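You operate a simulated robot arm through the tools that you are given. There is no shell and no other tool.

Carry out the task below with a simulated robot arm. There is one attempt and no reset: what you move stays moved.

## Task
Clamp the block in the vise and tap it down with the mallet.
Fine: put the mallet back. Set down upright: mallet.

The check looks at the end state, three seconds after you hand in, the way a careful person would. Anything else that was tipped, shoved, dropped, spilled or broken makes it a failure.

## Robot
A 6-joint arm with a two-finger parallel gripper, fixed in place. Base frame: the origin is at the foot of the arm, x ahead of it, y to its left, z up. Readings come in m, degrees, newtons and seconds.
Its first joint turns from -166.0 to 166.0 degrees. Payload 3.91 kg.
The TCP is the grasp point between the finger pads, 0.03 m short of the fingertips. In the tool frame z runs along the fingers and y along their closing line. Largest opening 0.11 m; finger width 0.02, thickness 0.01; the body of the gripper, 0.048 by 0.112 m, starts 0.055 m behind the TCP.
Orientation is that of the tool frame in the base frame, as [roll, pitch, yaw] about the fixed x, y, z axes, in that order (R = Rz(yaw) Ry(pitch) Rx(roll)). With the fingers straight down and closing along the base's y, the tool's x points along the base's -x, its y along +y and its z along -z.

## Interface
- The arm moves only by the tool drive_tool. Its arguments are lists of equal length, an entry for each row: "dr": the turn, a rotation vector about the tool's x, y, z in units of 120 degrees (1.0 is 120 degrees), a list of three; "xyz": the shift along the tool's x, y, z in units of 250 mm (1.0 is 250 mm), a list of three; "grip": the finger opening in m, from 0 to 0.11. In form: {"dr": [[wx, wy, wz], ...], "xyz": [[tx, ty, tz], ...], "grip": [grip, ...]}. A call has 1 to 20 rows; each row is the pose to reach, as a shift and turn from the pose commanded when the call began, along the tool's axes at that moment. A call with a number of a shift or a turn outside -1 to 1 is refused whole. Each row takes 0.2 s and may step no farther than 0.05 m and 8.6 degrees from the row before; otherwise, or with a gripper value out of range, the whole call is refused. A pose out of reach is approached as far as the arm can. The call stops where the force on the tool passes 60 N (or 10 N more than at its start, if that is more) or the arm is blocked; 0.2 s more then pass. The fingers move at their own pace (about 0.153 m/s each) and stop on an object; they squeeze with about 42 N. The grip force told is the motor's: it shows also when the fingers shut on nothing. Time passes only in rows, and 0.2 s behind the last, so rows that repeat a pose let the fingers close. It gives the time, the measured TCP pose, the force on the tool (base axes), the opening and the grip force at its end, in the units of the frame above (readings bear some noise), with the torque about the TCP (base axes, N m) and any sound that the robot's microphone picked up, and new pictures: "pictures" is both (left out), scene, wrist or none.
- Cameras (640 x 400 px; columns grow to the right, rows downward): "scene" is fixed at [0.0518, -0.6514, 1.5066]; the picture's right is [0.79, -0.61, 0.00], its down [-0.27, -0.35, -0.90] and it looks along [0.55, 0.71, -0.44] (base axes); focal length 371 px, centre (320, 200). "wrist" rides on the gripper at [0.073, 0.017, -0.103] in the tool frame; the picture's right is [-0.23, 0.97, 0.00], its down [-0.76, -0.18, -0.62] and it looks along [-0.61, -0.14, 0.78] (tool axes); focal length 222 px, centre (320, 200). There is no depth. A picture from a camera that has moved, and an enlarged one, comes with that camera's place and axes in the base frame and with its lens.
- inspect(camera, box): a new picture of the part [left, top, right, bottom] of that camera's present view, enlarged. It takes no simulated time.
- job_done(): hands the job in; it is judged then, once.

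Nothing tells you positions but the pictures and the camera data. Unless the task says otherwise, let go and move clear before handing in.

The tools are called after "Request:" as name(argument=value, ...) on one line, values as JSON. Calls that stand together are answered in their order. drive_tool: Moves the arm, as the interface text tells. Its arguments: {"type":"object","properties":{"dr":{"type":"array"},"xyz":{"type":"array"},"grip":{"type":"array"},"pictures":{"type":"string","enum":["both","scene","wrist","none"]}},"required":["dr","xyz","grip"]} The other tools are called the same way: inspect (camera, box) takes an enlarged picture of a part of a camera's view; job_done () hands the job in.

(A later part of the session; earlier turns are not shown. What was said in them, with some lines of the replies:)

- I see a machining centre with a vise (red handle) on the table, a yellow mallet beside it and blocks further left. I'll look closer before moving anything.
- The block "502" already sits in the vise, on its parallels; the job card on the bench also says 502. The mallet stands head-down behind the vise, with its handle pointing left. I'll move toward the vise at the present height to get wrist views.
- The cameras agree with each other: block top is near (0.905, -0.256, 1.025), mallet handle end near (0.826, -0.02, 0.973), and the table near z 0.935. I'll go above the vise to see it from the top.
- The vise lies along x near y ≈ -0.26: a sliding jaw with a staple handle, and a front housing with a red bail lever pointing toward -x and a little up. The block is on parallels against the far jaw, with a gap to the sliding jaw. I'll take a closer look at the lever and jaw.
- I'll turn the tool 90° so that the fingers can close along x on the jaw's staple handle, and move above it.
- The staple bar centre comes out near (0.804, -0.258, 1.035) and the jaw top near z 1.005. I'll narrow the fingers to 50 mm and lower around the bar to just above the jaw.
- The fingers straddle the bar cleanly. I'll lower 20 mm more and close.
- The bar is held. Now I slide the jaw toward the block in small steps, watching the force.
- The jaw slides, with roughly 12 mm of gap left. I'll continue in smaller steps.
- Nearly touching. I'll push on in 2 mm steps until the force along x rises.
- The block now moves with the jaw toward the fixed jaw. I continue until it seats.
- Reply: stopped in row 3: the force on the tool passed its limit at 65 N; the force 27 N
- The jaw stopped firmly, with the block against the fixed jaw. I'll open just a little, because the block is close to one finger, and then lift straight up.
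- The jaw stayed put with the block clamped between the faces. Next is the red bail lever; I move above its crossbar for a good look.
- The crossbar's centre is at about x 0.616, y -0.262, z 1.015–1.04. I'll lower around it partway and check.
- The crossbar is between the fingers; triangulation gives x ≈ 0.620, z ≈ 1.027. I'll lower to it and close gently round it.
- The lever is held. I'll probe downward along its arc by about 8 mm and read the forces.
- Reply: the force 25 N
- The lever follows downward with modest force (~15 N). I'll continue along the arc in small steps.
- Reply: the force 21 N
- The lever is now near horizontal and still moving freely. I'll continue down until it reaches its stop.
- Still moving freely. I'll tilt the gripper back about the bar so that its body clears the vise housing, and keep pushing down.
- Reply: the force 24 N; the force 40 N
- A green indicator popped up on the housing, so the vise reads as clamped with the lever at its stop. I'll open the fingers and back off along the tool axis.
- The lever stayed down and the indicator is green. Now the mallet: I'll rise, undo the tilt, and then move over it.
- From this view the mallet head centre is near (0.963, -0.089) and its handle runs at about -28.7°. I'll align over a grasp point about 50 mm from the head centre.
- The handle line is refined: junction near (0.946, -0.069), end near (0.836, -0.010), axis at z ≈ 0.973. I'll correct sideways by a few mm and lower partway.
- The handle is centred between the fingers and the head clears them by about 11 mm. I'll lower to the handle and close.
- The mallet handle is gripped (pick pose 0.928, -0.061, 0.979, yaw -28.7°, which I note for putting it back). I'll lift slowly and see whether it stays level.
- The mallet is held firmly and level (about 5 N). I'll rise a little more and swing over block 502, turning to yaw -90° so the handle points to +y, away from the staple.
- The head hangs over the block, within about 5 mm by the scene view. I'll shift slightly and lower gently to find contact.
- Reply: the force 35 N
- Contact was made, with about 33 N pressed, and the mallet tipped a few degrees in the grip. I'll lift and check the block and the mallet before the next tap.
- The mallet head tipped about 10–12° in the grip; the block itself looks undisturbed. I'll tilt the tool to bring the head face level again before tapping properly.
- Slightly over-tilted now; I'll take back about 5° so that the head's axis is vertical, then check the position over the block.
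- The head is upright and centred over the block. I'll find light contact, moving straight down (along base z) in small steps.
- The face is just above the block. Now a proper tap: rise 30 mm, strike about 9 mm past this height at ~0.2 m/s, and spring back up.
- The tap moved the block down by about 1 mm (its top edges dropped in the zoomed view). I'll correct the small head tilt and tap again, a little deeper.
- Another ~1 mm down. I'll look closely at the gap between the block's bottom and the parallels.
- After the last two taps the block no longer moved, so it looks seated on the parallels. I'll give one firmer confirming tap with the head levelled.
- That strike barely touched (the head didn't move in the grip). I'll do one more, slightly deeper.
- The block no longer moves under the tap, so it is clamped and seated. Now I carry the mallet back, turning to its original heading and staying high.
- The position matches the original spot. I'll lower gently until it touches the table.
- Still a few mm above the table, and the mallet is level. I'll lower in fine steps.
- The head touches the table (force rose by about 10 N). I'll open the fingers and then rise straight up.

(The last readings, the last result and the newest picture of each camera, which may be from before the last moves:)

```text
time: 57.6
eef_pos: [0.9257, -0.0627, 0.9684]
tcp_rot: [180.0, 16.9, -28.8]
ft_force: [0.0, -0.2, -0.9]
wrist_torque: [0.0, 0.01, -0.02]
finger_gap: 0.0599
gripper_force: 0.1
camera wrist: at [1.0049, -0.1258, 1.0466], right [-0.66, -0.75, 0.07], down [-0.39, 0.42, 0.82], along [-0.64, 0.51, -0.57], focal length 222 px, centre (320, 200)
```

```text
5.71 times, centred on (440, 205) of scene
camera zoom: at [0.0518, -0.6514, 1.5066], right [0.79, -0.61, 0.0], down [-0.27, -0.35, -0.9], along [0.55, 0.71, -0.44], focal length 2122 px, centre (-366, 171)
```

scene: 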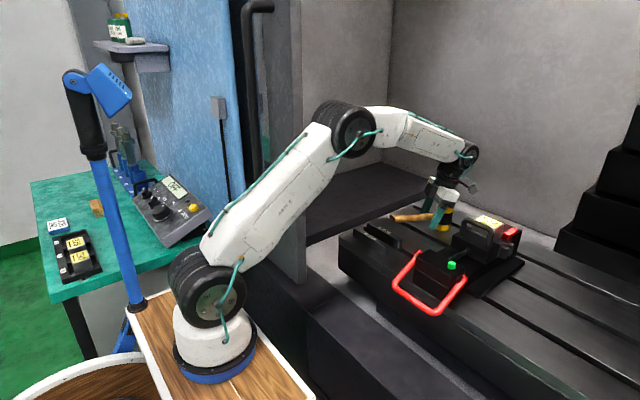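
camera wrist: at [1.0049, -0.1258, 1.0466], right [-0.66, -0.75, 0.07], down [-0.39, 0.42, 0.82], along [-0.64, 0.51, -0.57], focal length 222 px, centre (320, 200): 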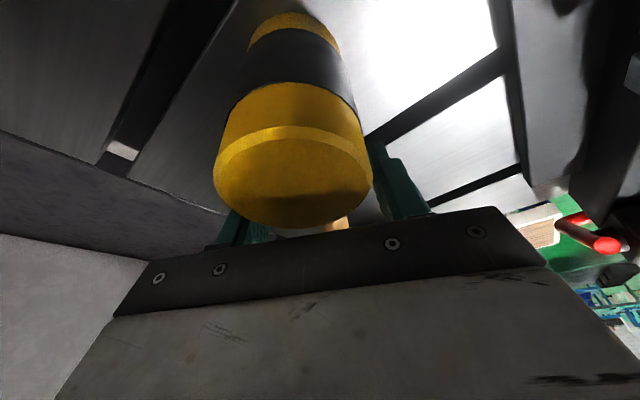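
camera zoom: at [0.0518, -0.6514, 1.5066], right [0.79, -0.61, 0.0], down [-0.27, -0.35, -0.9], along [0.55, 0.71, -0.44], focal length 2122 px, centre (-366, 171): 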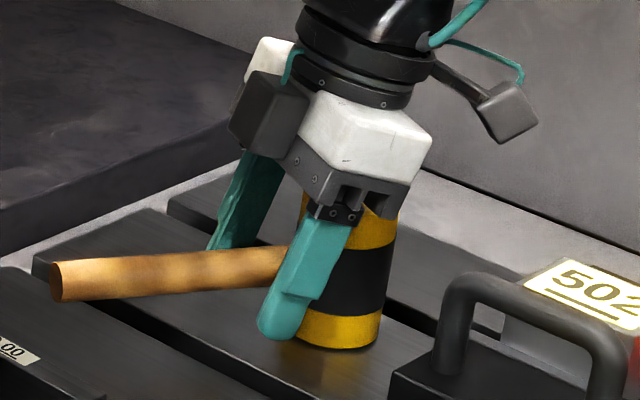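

The mallet stands freely. I'll rise straight up.

Request:
drive_tool(dr=[[0, 0, 0], [0, 0, 0], [0, 0, 0], [0, 0, 0], [0, 0, 0]], xyz=[[-0.0232, 0, -0.0766], [-0.058, 0, -0.191], [-0.104, 0, -0.344], [-0.15, 0, -0.498], [-0.2, 0, -0.66]], grip=[0.06, 0.06, 0.06, 0.06, 0.06])

Request:
inspect(camera="scene", box=[330, 180, 530, 305])

Request:
inspect(camera="wrist", box=[150, 0, 450, 220])

```text
time: 58.8
eef_pos: [0.9246, -0.0616, 1.139]
tcp_rot: [180.0, 16.9, -28.7]
ft_force: [0.5, -0.7, 0.3]
wrist_torque: [0.01, 0.03, -0.02]
finger_gap: 0.0601
gripper_force: 0.1
camera wrist: at [1.0037, -0.1254, 1.2167], right [-0.66, -0.75, 0.07], down [-0.39, 0.42, 0.82], along [-0.64, 0.51, -0.57], focal length 222 px, centre (320, 200)
```

scene: 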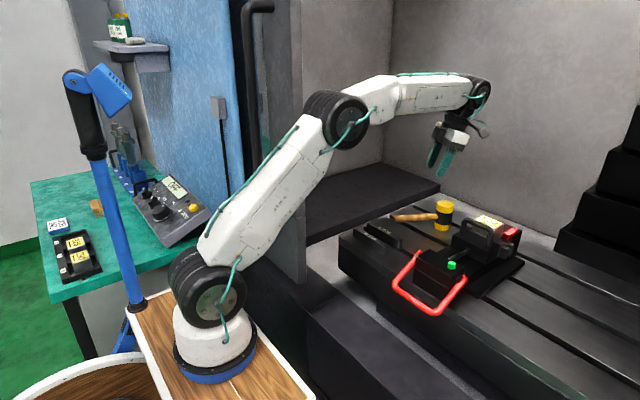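
wrist: 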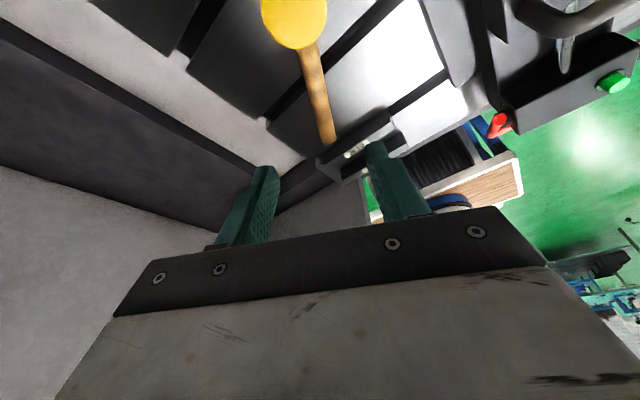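

```text
3.20 times, centred on (430, 242) of scene
camera zoom: at [0.0518, -0.6514, 1.5066], right [0.79, -0.61, 0.0], down [-0.27, -0.35, -0.9], along [0.55, 0.71, -0.44], focal length 1188 px, centre (-32, 64)
```

zoom: 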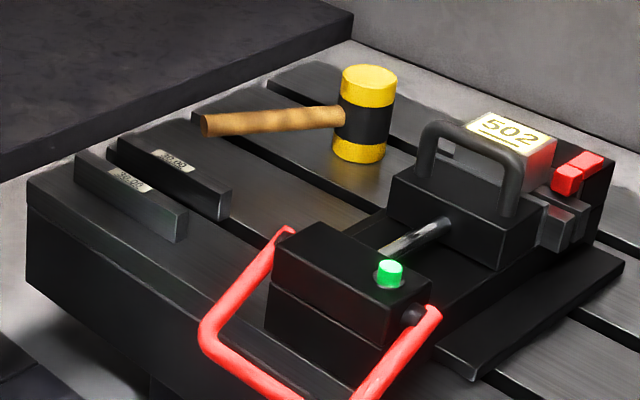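

```text
1.82 times, centred on (300, 110) of wrist
camera zoom: at [1.0037, -0.1254, 1.2167], right [-0.66, -0.75, 0.07], down [-0.39, 0.42, 0.82], along [-0.64, 0.51, -0.57], focal length 404 px, centre (356, 364)
```

zoom: 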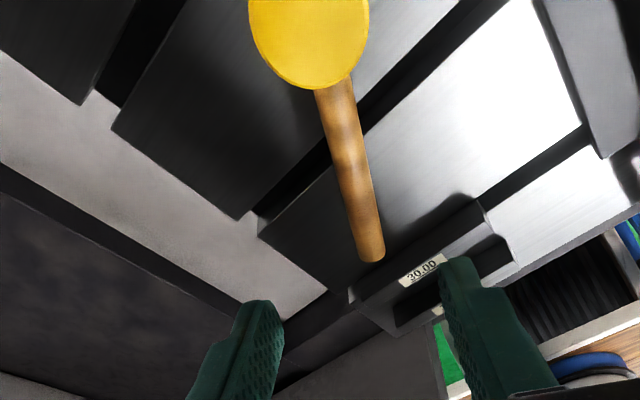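

The mallet stands upright near its first place, but the scene view suggests it may be about 1 cm off. I'll go back to the exact earlier viewing pose and compare pictures.

Request:
drive_tool(dr=[[0, 0.05, 0], [0, 0.1, 0], [0, 0.141, 0]], xyz=[[-0.02, 0, -0.04], [-0.035, 0.004, -0.09], [-0.052, 0.008, -0.132]], grip=[0.07, 0.07, 0.07])

Request:
inspect(camera="wrist", box=[150, 0, 450, 220])

```text
time: 59.6
eef_pos: [0.9231, -0.0625, 1.1749]
tcp_rot: [179.9, 0.0, -28.8]
ft_force: [0.6, 0.1, 0.4]
wrist_torque: [0.01, 0.0, -0.01]
finger_gap: 0.0699
gripper_force: 0.1
camera wrist: at [0.9782, -0.1123, 1.2787], right [-0.67, -0.74, 0.0], down [-0.58, 0.52, 0.62], along [-0.46, 0.42, -0.78], focal length 222 px, centre (320, 200)
```

scene: 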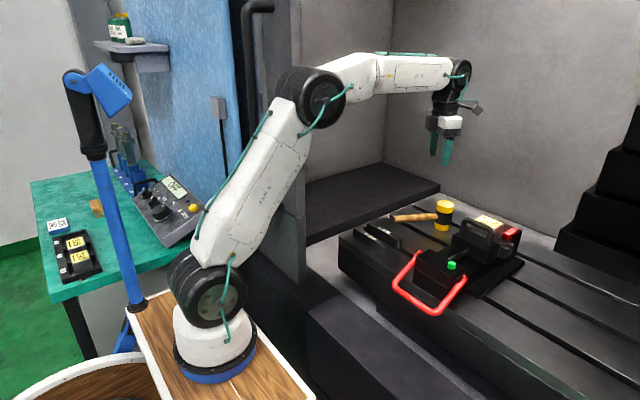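
wrist: 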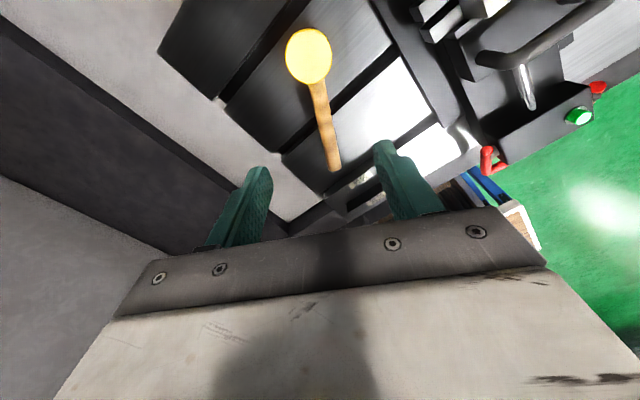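

```text
1.82 times, centred on (300, 110) of wrist
camera zoom: at [0.9782, -0.1123, 1.2787], right [-0.67, -0.74, 0.0], down [-0.58, 0.52, 0.62], along [-0.46, 0.42, -0.78], focal length 404 px, centre (356, 364)
```

zoom: 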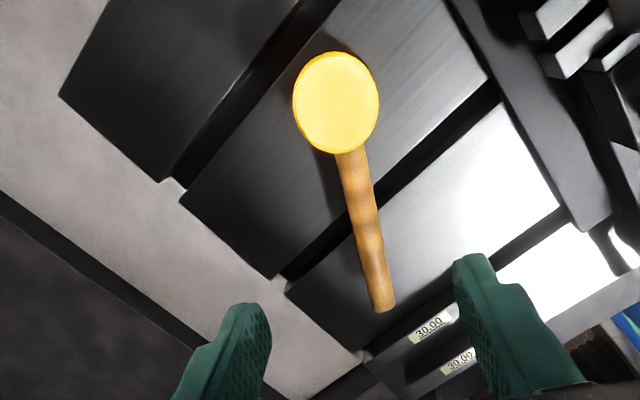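

The mallet is upright, but its head sits about 13 mm from the original spot and about 4° turned, because the first squeeze shifted it. I'll re-grip the handle and set it back properly.

Request:
drive_tool(dr=[[0, 0, 0], [0, 0, 0], [0, 0, 0], [0, 0, 0], [0, 0, 0], [0, 0, 0]], xyz=[[0.012, -0.0065, 0.15], [0.012, -0.0065, 0.32], [0.012, -0.0065, 0.48], [0.012, -0.0065, 0.62], [0.012, -0.0065, 0.72], [0.012, -0.0065, 0.788]], grip=[0.07, 0.06, 0.06, 0.06, 0.06, 0.06])

Request:
inspect(camera="scene", box=[390, 170, 490, 240])

```text
time: 61.0
eef_pos: [0.9277, -0.0619, 0.9797]
tcp_rot: [-179.9, 0.0, -28.8]
ft_force: [-0.7, 0.8, 0.5]
wrist_torque: [0.01, -0.02, 0.0]
finger_gap: 0.06
gripper_force: 0.1
camera wrist: at [0.9823, -0.1128, 1.0828], right [-0.67, -0.74, 0.0], down [-0.58, 0.52, 0.62], along [-0.46, 0.42, -0.78], focal length 222 px, centre (320, 200)
```

scene: 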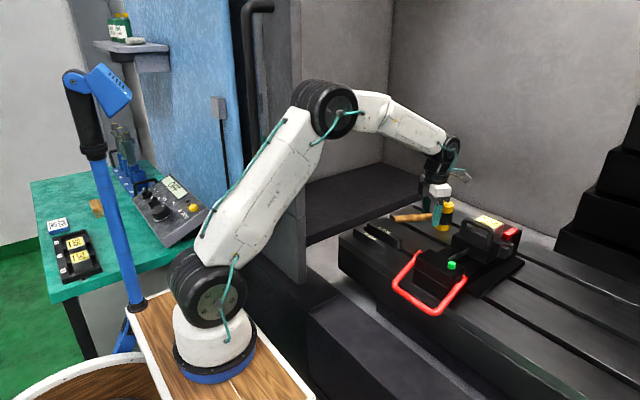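
wrist: 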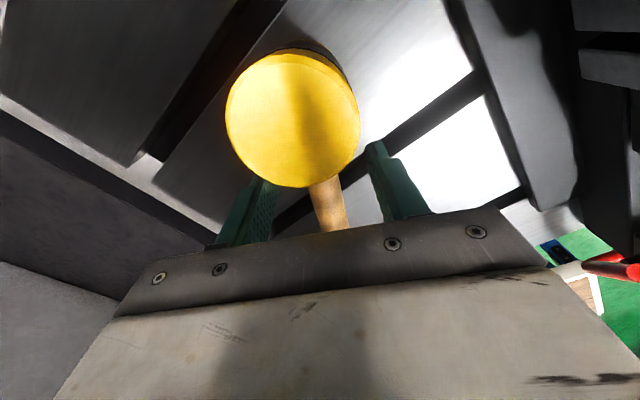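

```text
5.71 times, centred on (440, 205) of scene
camera zoom: at [0.0518, -0.6514, 1.5066], right [0.79, -0.61, 0.0], down [-0.27, -0.35, -0.9], along [0.55, 0.71, -0.44], focal length 2122 px, centre (-366, 171)
```

zoom: 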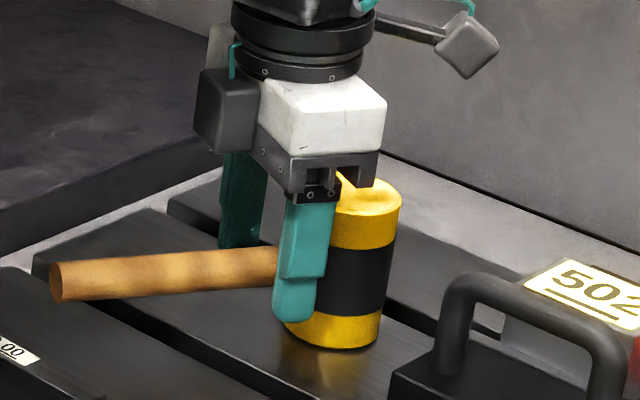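

Request:
drive_tool(dr=[[0, 0, 0], [0, 0, 0], [0, 0, 0], [0, 0, 0]], xyz=[[0, 0, 0], [0, 0, 0], [0, 0, 0], [0, 0, 0]], grip=[0.03, 0.0, 0.0, 0.0])

Request:
inspect(camera="scene", box=[390, 170, 490, 240])

```text
time: 62.0
eef_pos: [0.9275, -0.0633, 0.9786]
tcp_rot: [179.9, 0.1, -28.8]
ft_force: [-0.4, 0.3, -0.1]
wrist_torque: [0.06, 0.07, -0.01]
finger_gap: 0.021
gripper_force: 41.2
camera wrist: at [0.9825, -0.1129, 1.0827], right [-0.67, -0.74, 0.0], down [-0.58, 0.52, 0.62], along [-0.46, 0.42, -0.78], focal length 222 px, centre (320, 200)
```

scene: 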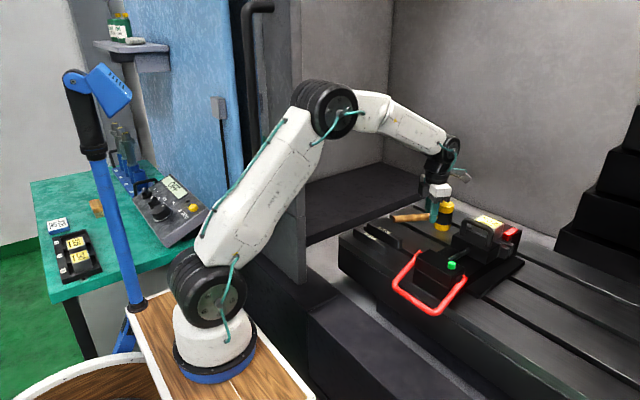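
wrist: 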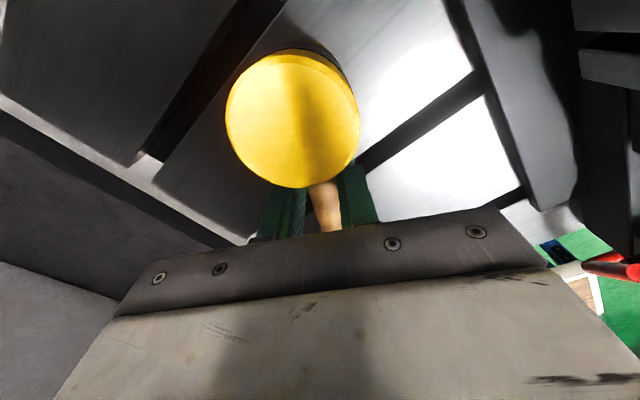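

```text
5.71 times, centred on (440, 205) of scene
camera zoom: at [0.0518, -0.6514, 1.5066], right [0.79, -0.61, 0.0], down [-0.27, -0.35, -0.9], along [0.55, 0.71, -0.44], focal length 2122 px, centre (-366, 171)
```

zoom: 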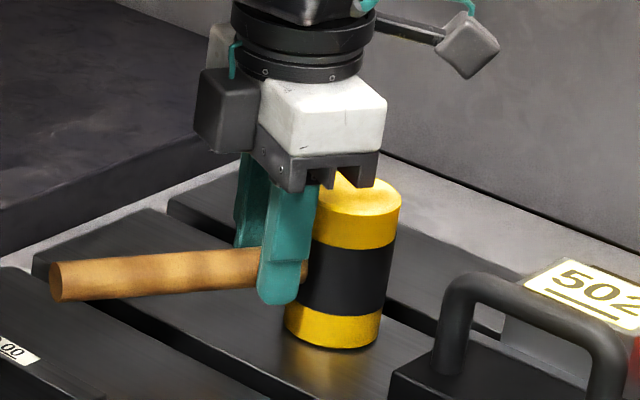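

Gripped without disturbing it. I'll lift 8 mm, shift by (7.5, 6.8) mm with a 3.9° turn, and lower again.

Request:
drive_tool(dr=[[0, 0, 0], [0, 0, 0], [0, 0, -0.016], [0, 0, -0.0325], [0, 0, -0.0325], [0, 0, -0.0325], [0, 0, -0.0325], [0, 0, -0.0325]], xyz=[[0, 0, -0.016], [0, 0, -0.036], [0.0065, -0.019, -0.036], [0.013, -0.038, -0.036], [0.013, -0.038, -0.036], [0.013, -0.038, -0.02], [0.013, -0.038, -0.01], [0.013, -0.038, -0.003]], grip=[0.0, 0.0, 0.0, 0.0, 0.0, 0.0, 0.0, 0.0])

Request:
inspect(camera="scene", box=[390, 170, 490, 240])

```text
time: 63.8
eef_pos: [0.9334, -0.0556, 0.9794]
tcp_rot: [-180.0, 0.0, -24.9]
ft_force: [0.5, -0.2, -5.1]
wrist_torque: [0.07, 0.11, -0.02]
finger_gap: 0.0213
gripper_force: 41.7
camera wrist: at [0.9923, -0.1018, 1.0829], right [-0.62, -0.79, 0.0], down [-0.62, 0.48, 0.62], along [-0.49, 0.38, -0.78], focal length 222 px, centre (320, 200)
```

scene: 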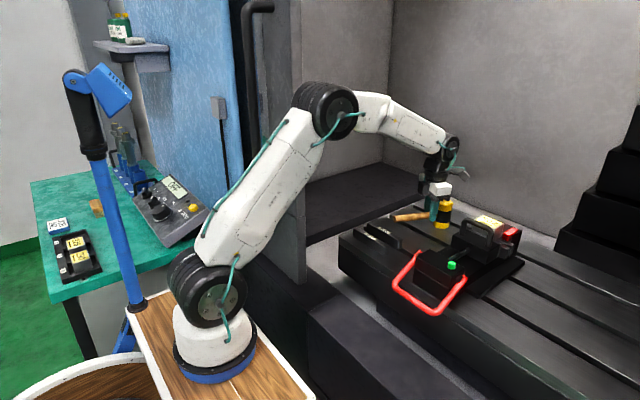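
wrist: 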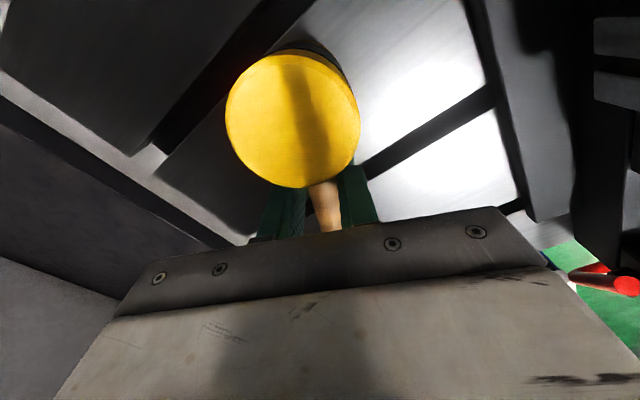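

```text
5.71 times, centred on (440, 205) of scene
camera zoom: at [0.0518, -0.6514, 1.5066], right [0.79, -0.61, 0.0], down [-0.27, -0.35, -0.9], along [0.55, 0.71, -0.44], focal length 2122 px, centre (-366, 171)
```

zoom: 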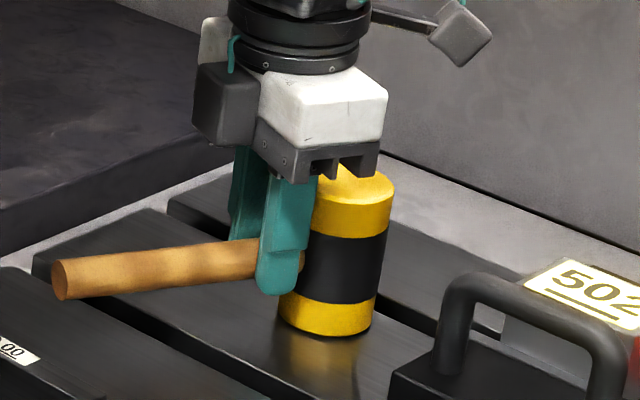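

The position now matches the original pixels. I'll lower the last millimetre or two to contact.

Request:
drive_tool(dr=[[0, 0, 0], [0, 0, 0], [0, 0, 0]], xyz=[[0, 0, 0.003], [0, 0, 0.006], [0, 0, 0.006]], grip=[0.0, 0.0, 0.0], pictures="none")

```text
time: 64.6
eef_pos: [0.9338, -0.0567, 0.9795]
tcp_rot: [-179.9, 0.0, -24.9]
ft_force: [2.1, 1.7, 3.5]
wrist_torque: [0.05, -0.12, 0.02]
finger_gap: 0.0213
gripper_force: 42.0
```

Contact is made. I'll open and rise straight up.

Request:
drive_tool(dr=[[0, 0, 0], [0, 0, 0], [0, 0, 0], [0, 0, 0], [0, 0, 0], [0, 0, 0], [0, 0, 0], [0, 0, 0]], xyz=[[0, 0, 0], [0, 0, 0], [0, 0, 0], [0, 0, -0.08], [0, 0, -0.22], [0, 0, -0.4], [0, 0, -0.6], [0, 0, -0.79]], grip=[0.03, 0.06, 0.06, 0.06, 0.06, 0.06, 0.06, 0.06])

Request:
inspect(camera="scene", box=[330, 180, 530, 305])

Request:
inspect(camera="wrist", box=[150, 0, 450, 220])

```text
time: 66.4
eef_pos: [0.9349, -0.0548, 1.1748]
tcp_rot: [180.0, 0.0, -24.9]
ft_force: [-0.6, -0.1, -1.0]
wrist_torque: [0.01, 0.04, 0.02]
finger_gap: 0.0598
gripper_force: 0.2
camera wrist: at [0.9917, -0.1019, 1.2785], right [-0.62, -0.79, 0.0], down [-0.62, 0.48, 0.62], along [-0.49, 0.38, -0.78], focal length 222 px, centre (320, 200)
```

scene: 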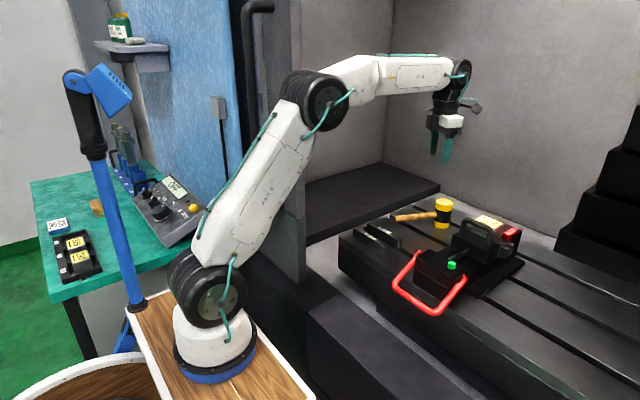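
wrist: 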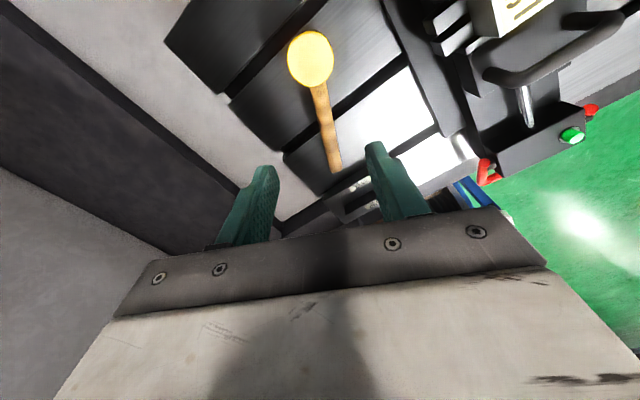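

```text
3.20 times, centred on (430, 242) of scene
camera zoom: at [0.0518, -0.6514, 1.5066], right [0.79, -0.61, 0.0], down [-0.27, -0.35, -0.9], along [0.55, 0.71, -0.44], focal length 1188 px, centre (-32, 64)
```

zoom: 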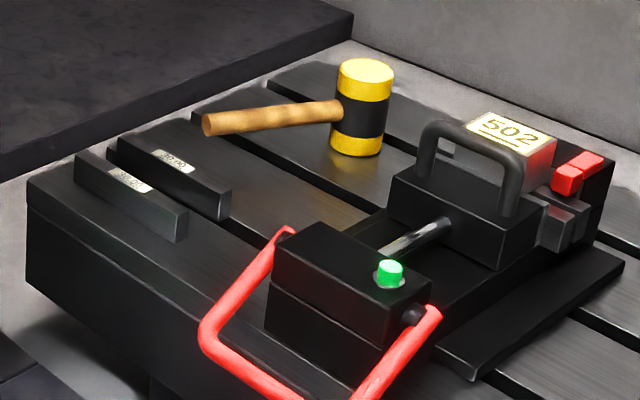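

```text
1.82 times, centred on (300, 110) of wrist
camera zoom: at [0.9917, -0.1019, 1.2785], right [-0.62, -0.79, 0.0], down [-0.62, 0.48, 0.62], along [-0.49, 0.38, -0.78], focal length 404 px, centre (356, 364)
```

zoom: 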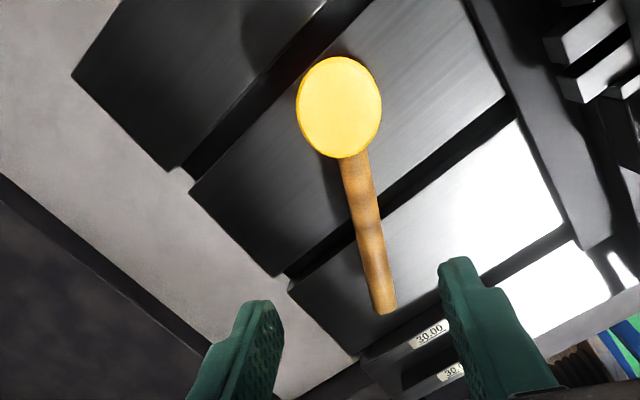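

The mallet is back on its original spot within a couple of millimetres and upright, the indicator is green, and the lever is down. One last close look at the block's seating.

Request:
inspect(camera="scene", box=[484, 222, 512, 242])

Request:
inspect(camera="wrist", box=[420, 0, 640, 140])

```text
16.00 times, centred on (498, 232) of scene
camera zoom: at [0.0518, -0.6514, 1.5066], right [0.79, -0.61, 0.0], down [-0.27, -0.35, -0.9], along [0.55, 0.71, -0.44], focal length 5942 px, centre (-2528, -312)
```

zoom: 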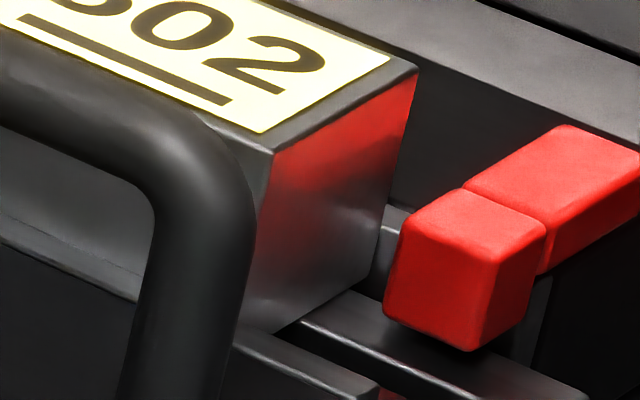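

```text
2.86 times, centred on (530, 70) of wrist
camera zoom: at [0.9917, -0.1019, 1.2785], right [-0.62, -0.79, 0.0], down [-0.62, 0.48, 0.62], along [-0.49, 0.38, -0.78], focal length 635 px, centre (-280, 571)
```

zoom: 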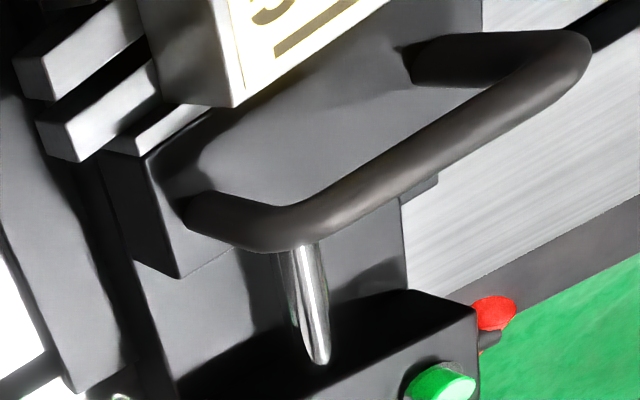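

The block sits flush on the parallels and is clamped with the green indicator up. The mallet is upright in its old place, and the arm is clear above it. Handing in.

Request:
job_done()

```text
The job is handed in.
```

The job is handed in, and as far as the cameras show, everything is where it should be. No result from the check has come back yet.

- **Block:** Block 502 is clamped. I slid the jaw up to it and pushed the red lever down until the green indicator came up.
- **Tapping:** The taps lowered the block about 2 mm in all. The final taps no longer moved it, and it looks flush on the parallels.
- **Mallet:** It stands upright within a couple of millimetres of its original spot, judged by comparing pictures. My first placement was about 13 mm off because gripping the handle had shifted it, so I re-gripped the handle and set it down again.
- **Surroundings:** I saw nothing else tipped or shoved. The arm has let go and is clear above the mallet.
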